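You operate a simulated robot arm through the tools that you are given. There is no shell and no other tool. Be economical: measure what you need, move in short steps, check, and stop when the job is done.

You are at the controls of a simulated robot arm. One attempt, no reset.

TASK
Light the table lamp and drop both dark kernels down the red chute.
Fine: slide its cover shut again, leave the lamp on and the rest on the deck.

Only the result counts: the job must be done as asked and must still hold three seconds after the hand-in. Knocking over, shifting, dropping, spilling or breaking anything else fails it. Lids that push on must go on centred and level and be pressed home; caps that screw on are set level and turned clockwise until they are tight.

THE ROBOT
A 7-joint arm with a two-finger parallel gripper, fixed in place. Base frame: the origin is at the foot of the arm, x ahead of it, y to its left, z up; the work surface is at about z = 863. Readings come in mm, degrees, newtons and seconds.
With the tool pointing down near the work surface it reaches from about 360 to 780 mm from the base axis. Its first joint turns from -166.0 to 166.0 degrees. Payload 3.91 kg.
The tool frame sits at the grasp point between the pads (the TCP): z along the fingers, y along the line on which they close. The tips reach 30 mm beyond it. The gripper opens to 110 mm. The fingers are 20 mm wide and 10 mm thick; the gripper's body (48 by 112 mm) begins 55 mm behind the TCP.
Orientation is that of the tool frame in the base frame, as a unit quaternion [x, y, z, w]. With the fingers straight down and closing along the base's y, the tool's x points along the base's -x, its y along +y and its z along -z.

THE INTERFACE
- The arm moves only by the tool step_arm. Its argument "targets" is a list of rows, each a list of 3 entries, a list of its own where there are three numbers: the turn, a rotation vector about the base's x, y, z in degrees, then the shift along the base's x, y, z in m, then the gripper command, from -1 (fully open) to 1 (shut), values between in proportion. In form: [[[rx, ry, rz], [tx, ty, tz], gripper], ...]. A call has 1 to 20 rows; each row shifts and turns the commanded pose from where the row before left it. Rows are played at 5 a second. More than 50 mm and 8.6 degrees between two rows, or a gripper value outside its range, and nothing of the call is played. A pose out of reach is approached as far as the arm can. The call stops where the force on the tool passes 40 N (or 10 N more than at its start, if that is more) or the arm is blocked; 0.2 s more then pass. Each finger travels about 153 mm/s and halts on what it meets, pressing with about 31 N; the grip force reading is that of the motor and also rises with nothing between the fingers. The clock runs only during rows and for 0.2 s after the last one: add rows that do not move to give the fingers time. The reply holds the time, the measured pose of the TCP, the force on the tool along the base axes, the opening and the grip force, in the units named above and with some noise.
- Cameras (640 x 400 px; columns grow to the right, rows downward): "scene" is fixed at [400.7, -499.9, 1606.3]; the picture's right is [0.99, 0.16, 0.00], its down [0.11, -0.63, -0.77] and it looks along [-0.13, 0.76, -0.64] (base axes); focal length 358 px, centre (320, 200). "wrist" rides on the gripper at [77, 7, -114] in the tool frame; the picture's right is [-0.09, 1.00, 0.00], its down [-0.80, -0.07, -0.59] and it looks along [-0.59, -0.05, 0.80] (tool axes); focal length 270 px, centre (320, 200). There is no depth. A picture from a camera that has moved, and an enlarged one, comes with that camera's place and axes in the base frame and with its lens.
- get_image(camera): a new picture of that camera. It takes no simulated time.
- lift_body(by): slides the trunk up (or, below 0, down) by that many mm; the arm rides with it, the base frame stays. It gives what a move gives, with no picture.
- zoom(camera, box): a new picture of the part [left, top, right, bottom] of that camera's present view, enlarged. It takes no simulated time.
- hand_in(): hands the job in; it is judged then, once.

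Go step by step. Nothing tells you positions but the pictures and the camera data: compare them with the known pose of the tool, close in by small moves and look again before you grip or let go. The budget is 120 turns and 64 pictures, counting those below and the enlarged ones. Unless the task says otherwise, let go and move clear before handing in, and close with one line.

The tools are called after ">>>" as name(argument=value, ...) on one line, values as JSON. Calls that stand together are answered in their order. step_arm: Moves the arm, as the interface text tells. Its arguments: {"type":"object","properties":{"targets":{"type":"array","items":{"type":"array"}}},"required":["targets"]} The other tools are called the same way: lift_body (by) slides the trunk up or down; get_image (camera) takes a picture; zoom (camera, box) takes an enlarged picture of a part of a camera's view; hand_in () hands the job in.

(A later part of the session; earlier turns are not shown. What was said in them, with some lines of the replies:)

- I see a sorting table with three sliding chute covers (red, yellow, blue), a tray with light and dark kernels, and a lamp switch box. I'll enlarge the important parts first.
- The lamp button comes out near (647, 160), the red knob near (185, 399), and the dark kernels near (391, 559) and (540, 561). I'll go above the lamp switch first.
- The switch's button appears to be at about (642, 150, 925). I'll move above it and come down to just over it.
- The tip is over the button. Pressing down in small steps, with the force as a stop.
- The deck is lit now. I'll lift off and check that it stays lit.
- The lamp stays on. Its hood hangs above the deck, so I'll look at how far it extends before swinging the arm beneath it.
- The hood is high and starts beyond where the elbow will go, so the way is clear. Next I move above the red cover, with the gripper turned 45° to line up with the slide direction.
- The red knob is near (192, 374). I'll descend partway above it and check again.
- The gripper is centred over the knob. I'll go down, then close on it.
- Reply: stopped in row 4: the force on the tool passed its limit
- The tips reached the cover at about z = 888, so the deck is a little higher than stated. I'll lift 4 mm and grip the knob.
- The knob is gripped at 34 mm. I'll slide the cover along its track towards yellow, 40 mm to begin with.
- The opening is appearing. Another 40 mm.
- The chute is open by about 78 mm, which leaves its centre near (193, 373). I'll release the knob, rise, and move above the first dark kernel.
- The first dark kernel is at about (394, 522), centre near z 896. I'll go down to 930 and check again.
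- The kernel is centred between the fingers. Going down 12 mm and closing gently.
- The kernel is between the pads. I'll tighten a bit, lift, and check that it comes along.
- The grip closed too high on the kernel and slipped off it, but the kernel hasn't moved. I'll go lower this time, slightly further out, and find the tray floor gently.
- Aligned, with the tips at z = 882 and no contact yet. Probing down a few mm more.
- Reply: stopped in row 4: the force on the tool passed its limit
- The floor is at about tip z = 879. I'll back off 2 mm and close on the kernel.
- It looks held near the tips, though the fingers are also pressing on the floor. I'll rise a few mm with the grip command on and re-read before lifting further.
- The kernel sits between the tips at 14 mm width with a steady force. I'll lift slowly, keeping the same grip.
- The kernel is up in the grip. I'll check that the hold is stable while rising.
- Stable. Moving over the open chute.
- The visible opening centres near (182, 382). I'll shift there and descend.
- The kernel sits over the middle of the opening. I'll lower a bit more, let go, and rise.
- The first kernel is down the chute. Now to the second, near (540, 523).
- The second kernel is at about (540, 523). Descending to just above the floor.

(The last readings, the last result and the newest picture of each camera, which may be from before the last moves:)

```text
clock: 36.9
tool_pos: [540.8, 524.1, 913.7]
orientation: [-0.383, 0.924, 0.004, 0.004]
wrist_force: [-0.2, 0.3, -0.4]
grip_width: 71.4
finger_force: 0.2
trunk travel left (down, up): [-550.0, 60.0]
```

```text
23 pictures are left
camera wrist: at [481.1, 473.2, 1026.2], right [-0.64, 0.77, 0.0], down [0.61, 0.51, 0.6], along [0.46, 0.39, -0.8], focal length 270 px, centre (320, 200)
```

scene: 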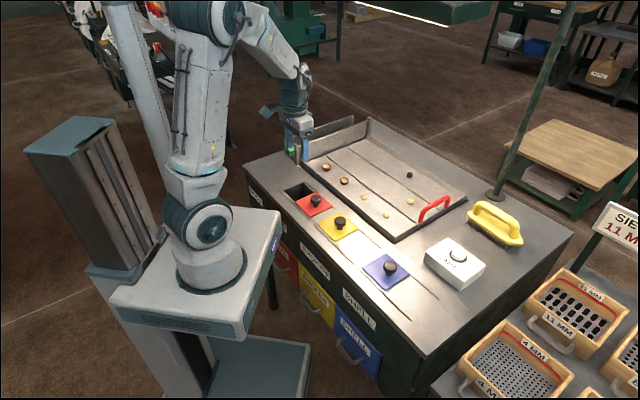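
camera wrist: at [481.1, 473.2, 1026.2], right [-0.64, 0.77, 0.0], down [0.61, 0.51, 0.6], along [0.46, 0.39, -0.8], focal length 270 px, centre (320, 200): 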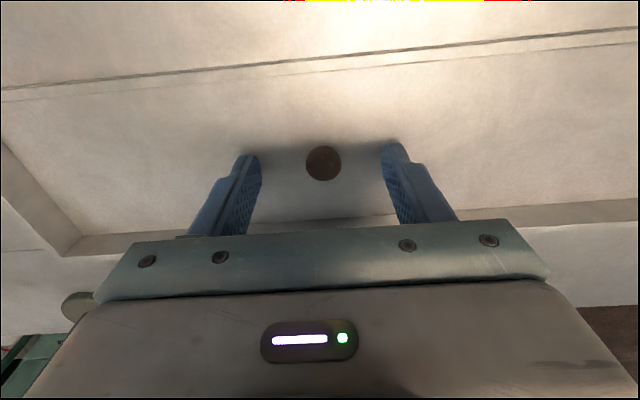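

Same picture as the successful grip. I'll lower slightly and close the same way.

>>> step_arm(targets=[[[0, 0, 0], [0, 0, -0.0025], -0.3], [[0, 0, 0], [0, 0, 0], 0.3], [[0, 0, 0], [0, 0, 0], 0.7], [[0, 0, 0], [0, 0, 0], 0.7], [[0, 0, 0], [0, 0, 0], 0.8], [[0, 0, 0], [0, 0, 0], 0.8], [[0, 0, 0], [0, 0, 0], 0.8]])

>>> zoom(camera="wrist", box=[220, 80, 420, 240])

```text
clock: 38.5
tool_pos: [541.2, 526.1, 911.8]
orientation: [-0.383, 0.924, 0.005, 0.005]
wrist_force: [-0.5, -0.3, 0.5]
grip_width: 13.2
finger_force: 2.5
trunk travel left (down, up): [-550.0, 60.0]
```

```text
2.50 times, centred on (320, 160) of wrist
camera zoom: at [481.2, 473.5, 1024.0], right [-0.64, 0.77, 0.0], down [0.61, 0.51, 0.6], along [0.46, 0.39, -0.8], focal length 676 px, centre (320, 300)
```

zoom: 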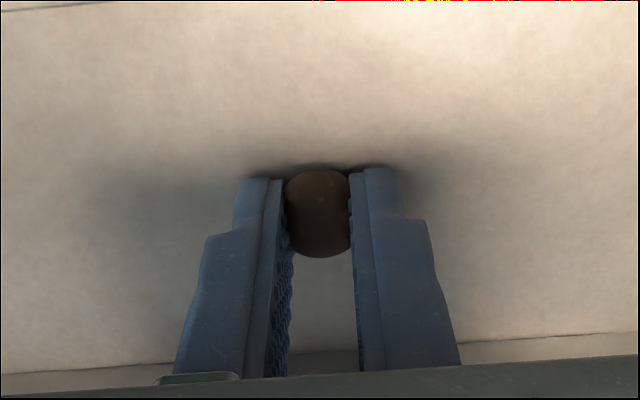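

Good placement, better centred than before. Lifting with the 0.85 grip.

>>> step_arm(targets=[[[0, 0, 0], [0, 0, 0.002], 0.85], [[0, 0, 0], [0, 0, 0.004], 0.85], [[0, 0, 0], [0, 0, 0.01], 0.85], [[0, 0, 0], [0, 0, 0.02], 0.85], [[0, 0, 0], [0, 0, 0.02], 0.85], [[0, 0, 0], [0, 0, 0.02], 0.85], [[0, 0, 0], [0, 0, 0.02], 0.85], [[0, 0, 0], [0, 0, 0], 0.85]])

>>> zoom(camera="wrist", box=[220, 80, 420, 240])

```text
clock: 40.3
tool_pos: [540.2, 523.9, 1006.4]
orientation: [-0.384, 0.923, 0.003, 0.005]
wrist_force: [0.0, 0.3, 0.6]
grip_width: 11.0
finger_force: 4.1
trunk travel left (down, up): [-550.0, 60.0]
```

```text
2.50 times, centred on (320, 160) of wrist
camera zoom: at [480.6, 473.7, 1119.9], right [-0.64, 0.77, 0.0], down [0.61, 0.51, 0.6], along [0.46, 0.39, -0.8], focal length 676 px, centre (320, 300)
```

zoom: 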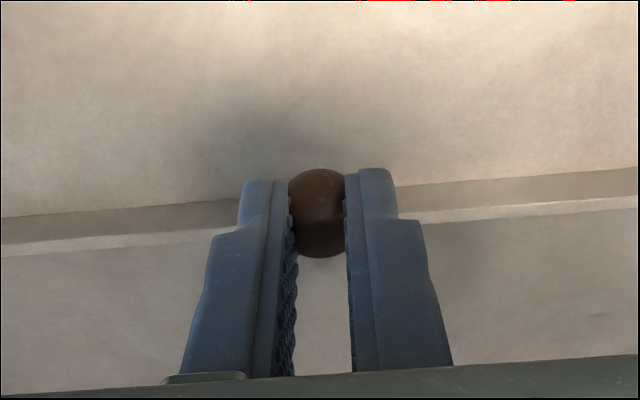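

Held. Carrying it to the chute.

>>> step_arm(targets=[[[0, 0, 0], [-0.0139, -0.0055, 0], 0.85], [[0, 0, 0], [-0.0275, -0.0109, 0], 0.85], [[0, 0, 0], [-0.0275, -0.0109, 0], 0.85], [[0, 0, 0], [-0.0275, -0.0109, 0], 0.85], [[0, 0, 0], [-0.0275, -0.0109, 0], 0.85], [[0, 0, 0], [-0.0275, -0.0109, 0], 0.85], [[0, 0, 0], [-0.0275, -0.0109, 0], 0.85], [[0, 0, 0], [-0.0275, -0.0109, 0], 0.85], [[0, 0, 0], [-0.0275, -0.0109, 0], 0.85], [[0, 0, 0], [-0.0275, -0.0109, 0], 0.85], [[0, 0, 0], [-0.0275, -0.0109, 0], 0.85], [[0, 0, 0], [-0.0275, -0.0109, 0], 0.85], [[0, 0, 0], [-0.0275, -0.0109, 0], 0.85], [[0, 0, 0], [-0.0139, -0.0055, 0], 0.85], [[0, 0, 0], [0, 0, 0], 0.85], [[0, 0, 0], [0, 0, -0.03], 0.85], [[0, 0, 0], [0, 0, -0.03], 0.85], [[0, 0, 0], [0, 0, -0.01], 0.85], [[0, 0, 0], [0, 0, 0], 0.85]])

>>> get_image(camera="wrist")

>>> zoom(camera="scene", box=[250, 110, 370, 230])

```text
clock: 44.3
tool_pos: [181.4, 383.1, 937.3]
orientation: [-0.384, 0.923, 0.004, 0.005]
wrist_force: [-0.6, 0.3, 0.5]
grip_width: 11.1
finger_force: 3.3
trunk travel left (down, up): [-550.0, 60.0]
```

```text
20 pictures are left
camera wrist: at [122.8, 331.3, 1050.1], right [-0.64, 0.77, 0.0], down [0.61, 0.51, 0.6], along [0.46, 0.39, -0.8], focal length 270 px, centre (320, 200)
```

wrist: 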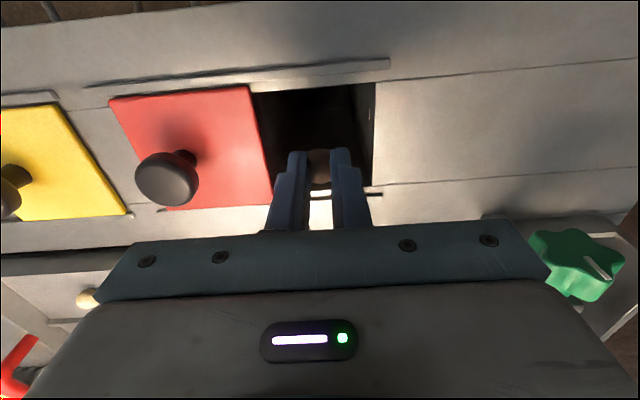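

```text
3.33 times, centred on (310, 170) of scene
camera zoom: at [400.7, -499.9, 1606.3], right [0.99, 0.16, 0.0], down [0.11, -0.63, -0.77], along [-0.13, 0.76, -0.64], focal length 1195 px, centre (353, 300)
```

zoom: 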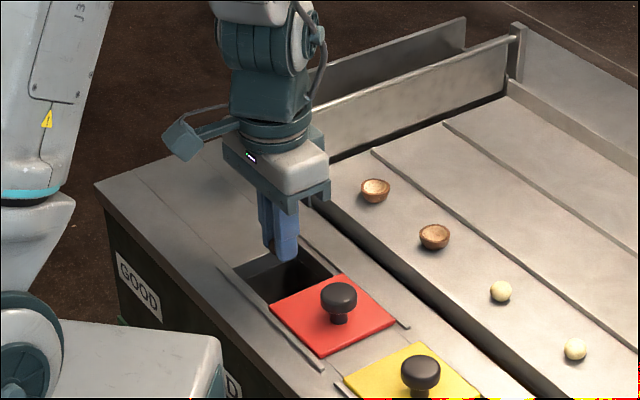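

The kernel is over the opening as before. Lowering, letting go, and rising.

>>> step_arm(targets=[[[0, 0, 0], [0, 0, -0.012], 0.85], [[0, 0, 0], [0, 0, 0], 0.85], [[0, 0, 0], [0, 0, 0], 0.3], [[0, 0, 0], [0, 0, 0], 0.3], [[0, 0, 0], [0, 0, 0], 0.3], [[0, 0, 0], [0, 0, 0.03], 0.3], [[0, 0, 0], [0, 0, 0.04], 0.3], [[0, 0, 0], [0, 0, 0], -0.3], [[0, 0, 0], [0, 0, 0], -0.3]])

>>> get_image(camera="wrist")

>>> get_image(camera="scene")

```text
clock: 46.3
tool_pos: [182.3, 383.1, 995.7]
orientation: [-0.383, 0.924, 0.003, 0.005]
wrist_force: [0.2, 0.7, 0.4]
grip_width: 71.5
finger_force: 0.1
trunk travel left (down, up): [-550.0, 60.0]
```

```text
18 pictures are left
camera wrist: at [122.8, 331.1, 1108.8], right [-0.64, 0.77, 0.0], down [0.61, 0.51, 0.6], along [0.46, 0.39, -0.8], focal length 270 px, centre (320, 200)
```

wrist: 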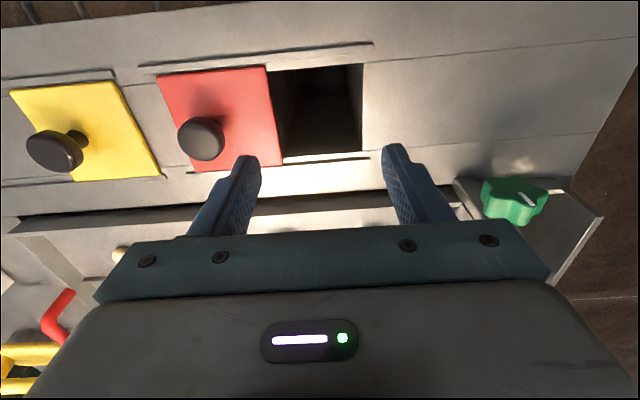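

```text
17 pictures are left
```

scene: 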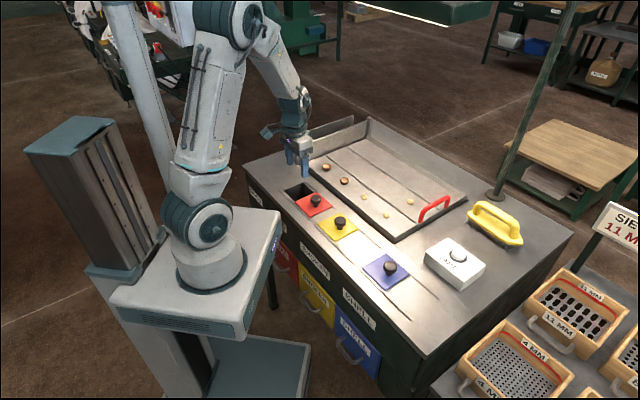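

Both kernels are down. Back to the red knob at about (250, 318) to slide the cover shut.

>>> step_arm(targets=[[[0, 0, 0], [0.034, -0.0323, 0], -0.3], [[0, 0, 0], [0.034, -0.0323, 0], -0.3], [[0, 0, 0], [0, 0, -0.03], -0.3], [[0, 0, 0], [0, 0, 0], -0.3]])

>>> get_image(camera="wrist")

```text
clock: 47.3
tool_pos: [249.6, 317.8, 965.5]
orientation: [-0.383, 0.924, 0.004, 0.005]
wrist_force: [0.2, -0.8, -0.1]
grip_width: 71.6
finger_force: 0.1
trunk travel left (down, up): [-550.0, 60.0]
```

```text
16 pictures are left
camera wrist: at [190.9, 266.8, 1078.3], right [-0.64, 0.77, 0.0], down [0.61, 0.51, 0.6], along [0.46, 0.39, -0.8], focal length 270 px, centre (320, 200)
```

wrist: 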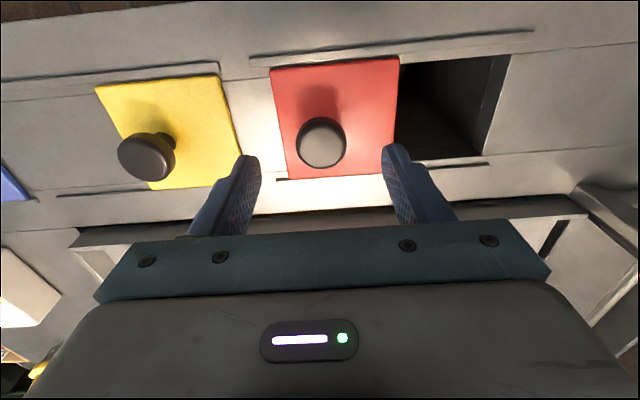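

Centred over the knob. Descending and gripping.

>>> step_arm(targets=[[[0, 0, 0], [0.0005, 0.0005, -0.03], -0.3], [[0, 0, 0], [0, 0, -0.012], -0.3], [[0, 0, 0], [0, 0, 0], -0.3], [[0, 0, 0], [0, 0, 0], 0.2], [[0, 0, 0], [0, 0, 0], 0.6], [[0, 0, 0], [0, 0, 0], 0.6]])

```text
clock: 48.7
tool_pos: [252.8, 317.1, 922.7]
orientation: [-0.385, 0.923, 0.004, 0.005]
wrist_force: [-1.2, -0.2, -4.0]
grip_width: 33.8
finger_force: 44.8
trunk travel left (down, up): [-550.0, 60.0]
```

Gripped. Sliding the cover back 79 mm.

>>> step_arm(targets=[[[0, 0, 0], [-0.0035, 0.0035, 0], 0.6], [[0, 0, 0], [-0.007, 0.007, 0], 0.6], [[0, 0, 0], [-0.007, 0.007, 0], 0.6], [[0, 0, 0], [-0.007, 0.007, 0], 0.6], [[0, 0, 0], [-0.007, 0.007, 0], 0.6], [[0, 0, 0], [-0.007, 0.007, 0], 0.6], [[0, 0, 0], [-0.007, 0.007, 0], 0.6], [[0, 0, 0], [-0.007, 0.007, 0], 0.6], [[0, 0, 0], [-0.0035, 0.0035, 0], 0.6], [[0, 0, 0], [0, 0, 0], 0.6]])

>>> get_image(camera="wrist")

```text
clock: 50.9
tool_pos: [195.3, 374.9, 922.6]
orientation: [-0.384, 0.923, 0.004, 0.006]
wrist_force: [2.1, 1.4, 11.8]
grip_width: 33.8
finger_force: 44.5
trunk travel left (down, up): [-550.0, 60.0]
```

```text
15 pictures are left
camera wrist: at [135.7, 322.9, 1036.4], right [-0.64, 0.77, 0.0], down [0.61, 0.51, 0.61], along [0.46, 0.39, -0.8], focal length 270 px, centre (320, 200)
```

wrist: 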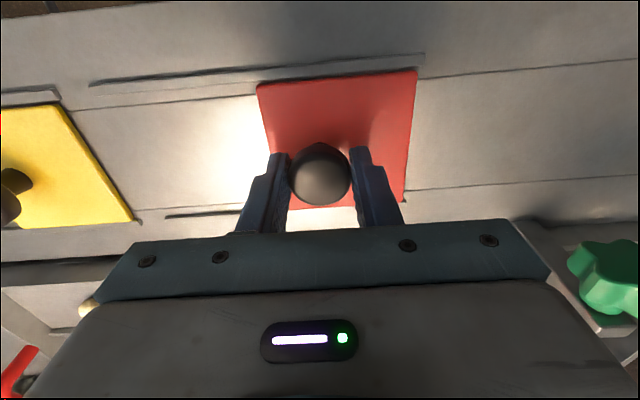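

The cover is back within a mm or two of its original place. I'll nudge it to its stop.

>>> step_arm(targets=[[[0, 0, 0], [-0.0011, 0.0011, 0], 0.6], [[0, 0, 0], [-0.0011, 0.0011, 0], 0.6], [[0, 0, 0], [0, 0, 0], 0.6]])

>>> get_image(camera="wrist")

```text
clock: 51.7
tool_pos: [193.8, 376.1, 923.8]
orientation: [-0.383, 0.924, 0.004, 0.005]
wrist_force: [6.8, -4.0, 14.1]
grip_width: 33.9
finger_force: 45.2
trunk travel left (down, up): [-550.0, 60.0]
```

```text
14 pictures are left
camera wrist: at [134.3, 324.3, 1036.3], right [-0.64, 0.77, 0.0], down [0.61, 0.51, 0.61], along [0.46, 0.39, -0.8], focal length 270 px, centre (320, 200)
```

wrist: 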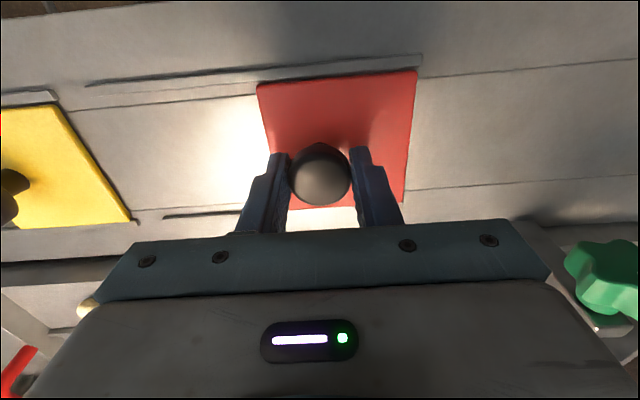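

There is now a stop force along the slide, so the cover is shut. Releasing and rising clear.

>>> step_arm(targets=[[[0, 0, 0], [0, 0, 0], 0.2], [[0, 0, 0], [0, 0, 0], -0.3], [[0, 0, 0], [0, 0, 0], -0.3], [[0, 0, 0], [0, 0, 0.03], -0.3], [[0, 0, 0], [0, 0, 0.045], -0.3], [[0, 0, 0], [0, 0, 0.045], -0.3], [[0, 0, 0], [0, 0, 0.045], -0.3], [[0, 0, 0], [0, 0, 0], -0.3]])

>>> get_image(camera="wrist")

>>> zoom(camera="scene", box=[240, 110, 480, 260])

>>> get_image(camera="scene")

```text
clock: 53.5
tool_pos: [193.4, 376.5, 1087.1]
orientation: [-0.384, 0.924, 0.005, 0.005]
wrist_force: [0.2, -0.5, -0.1]
grip_width: 71.3
finger_force: 0.1
trunk travel left (down, up): [-550.0, 60.0]
```

```text
13 pictures are left
camera wrist: at [133.4, 325.4, 1201.4], right [-0.64, 0.77, 0.0], down [0.61, 0.51, 0.6], along [0.46, 0.39, -0.8], focal length 270 px, centre (320, 200)
```

wrist: 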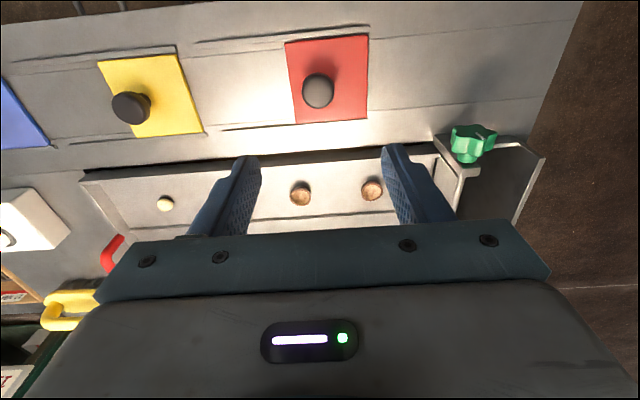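

```text
2.67 times, centred on (360, 185) of scene
camera zoom: at [400.7, -499.9, 1606.3], right [0.99, 0.16, 0.0], down [0.11, -0.63, -0.77], along [-0.13, 0.76, -0.64], focal length 956 px, centre (213, 240)
```

zoom: 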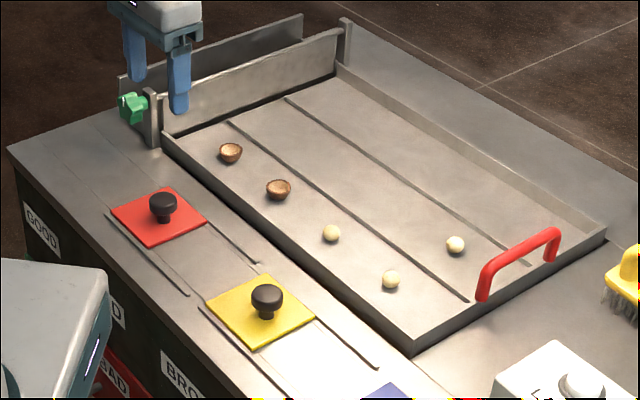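

```text
11 pictures are left
```

scene: 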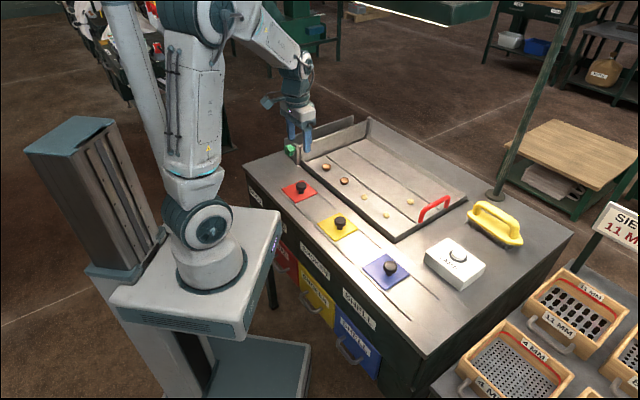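

The red cover is exactly where it began, the lamp is on, both dark kernels are gone down the chute, and everything else is where it was. Handing in.

>>> hand_in()

```text
The job is handed in.
```

The job is handed in: the lamp is on, both dark kernels went down the red chute, its cover is slid shut again, and the rest is still on the deck.
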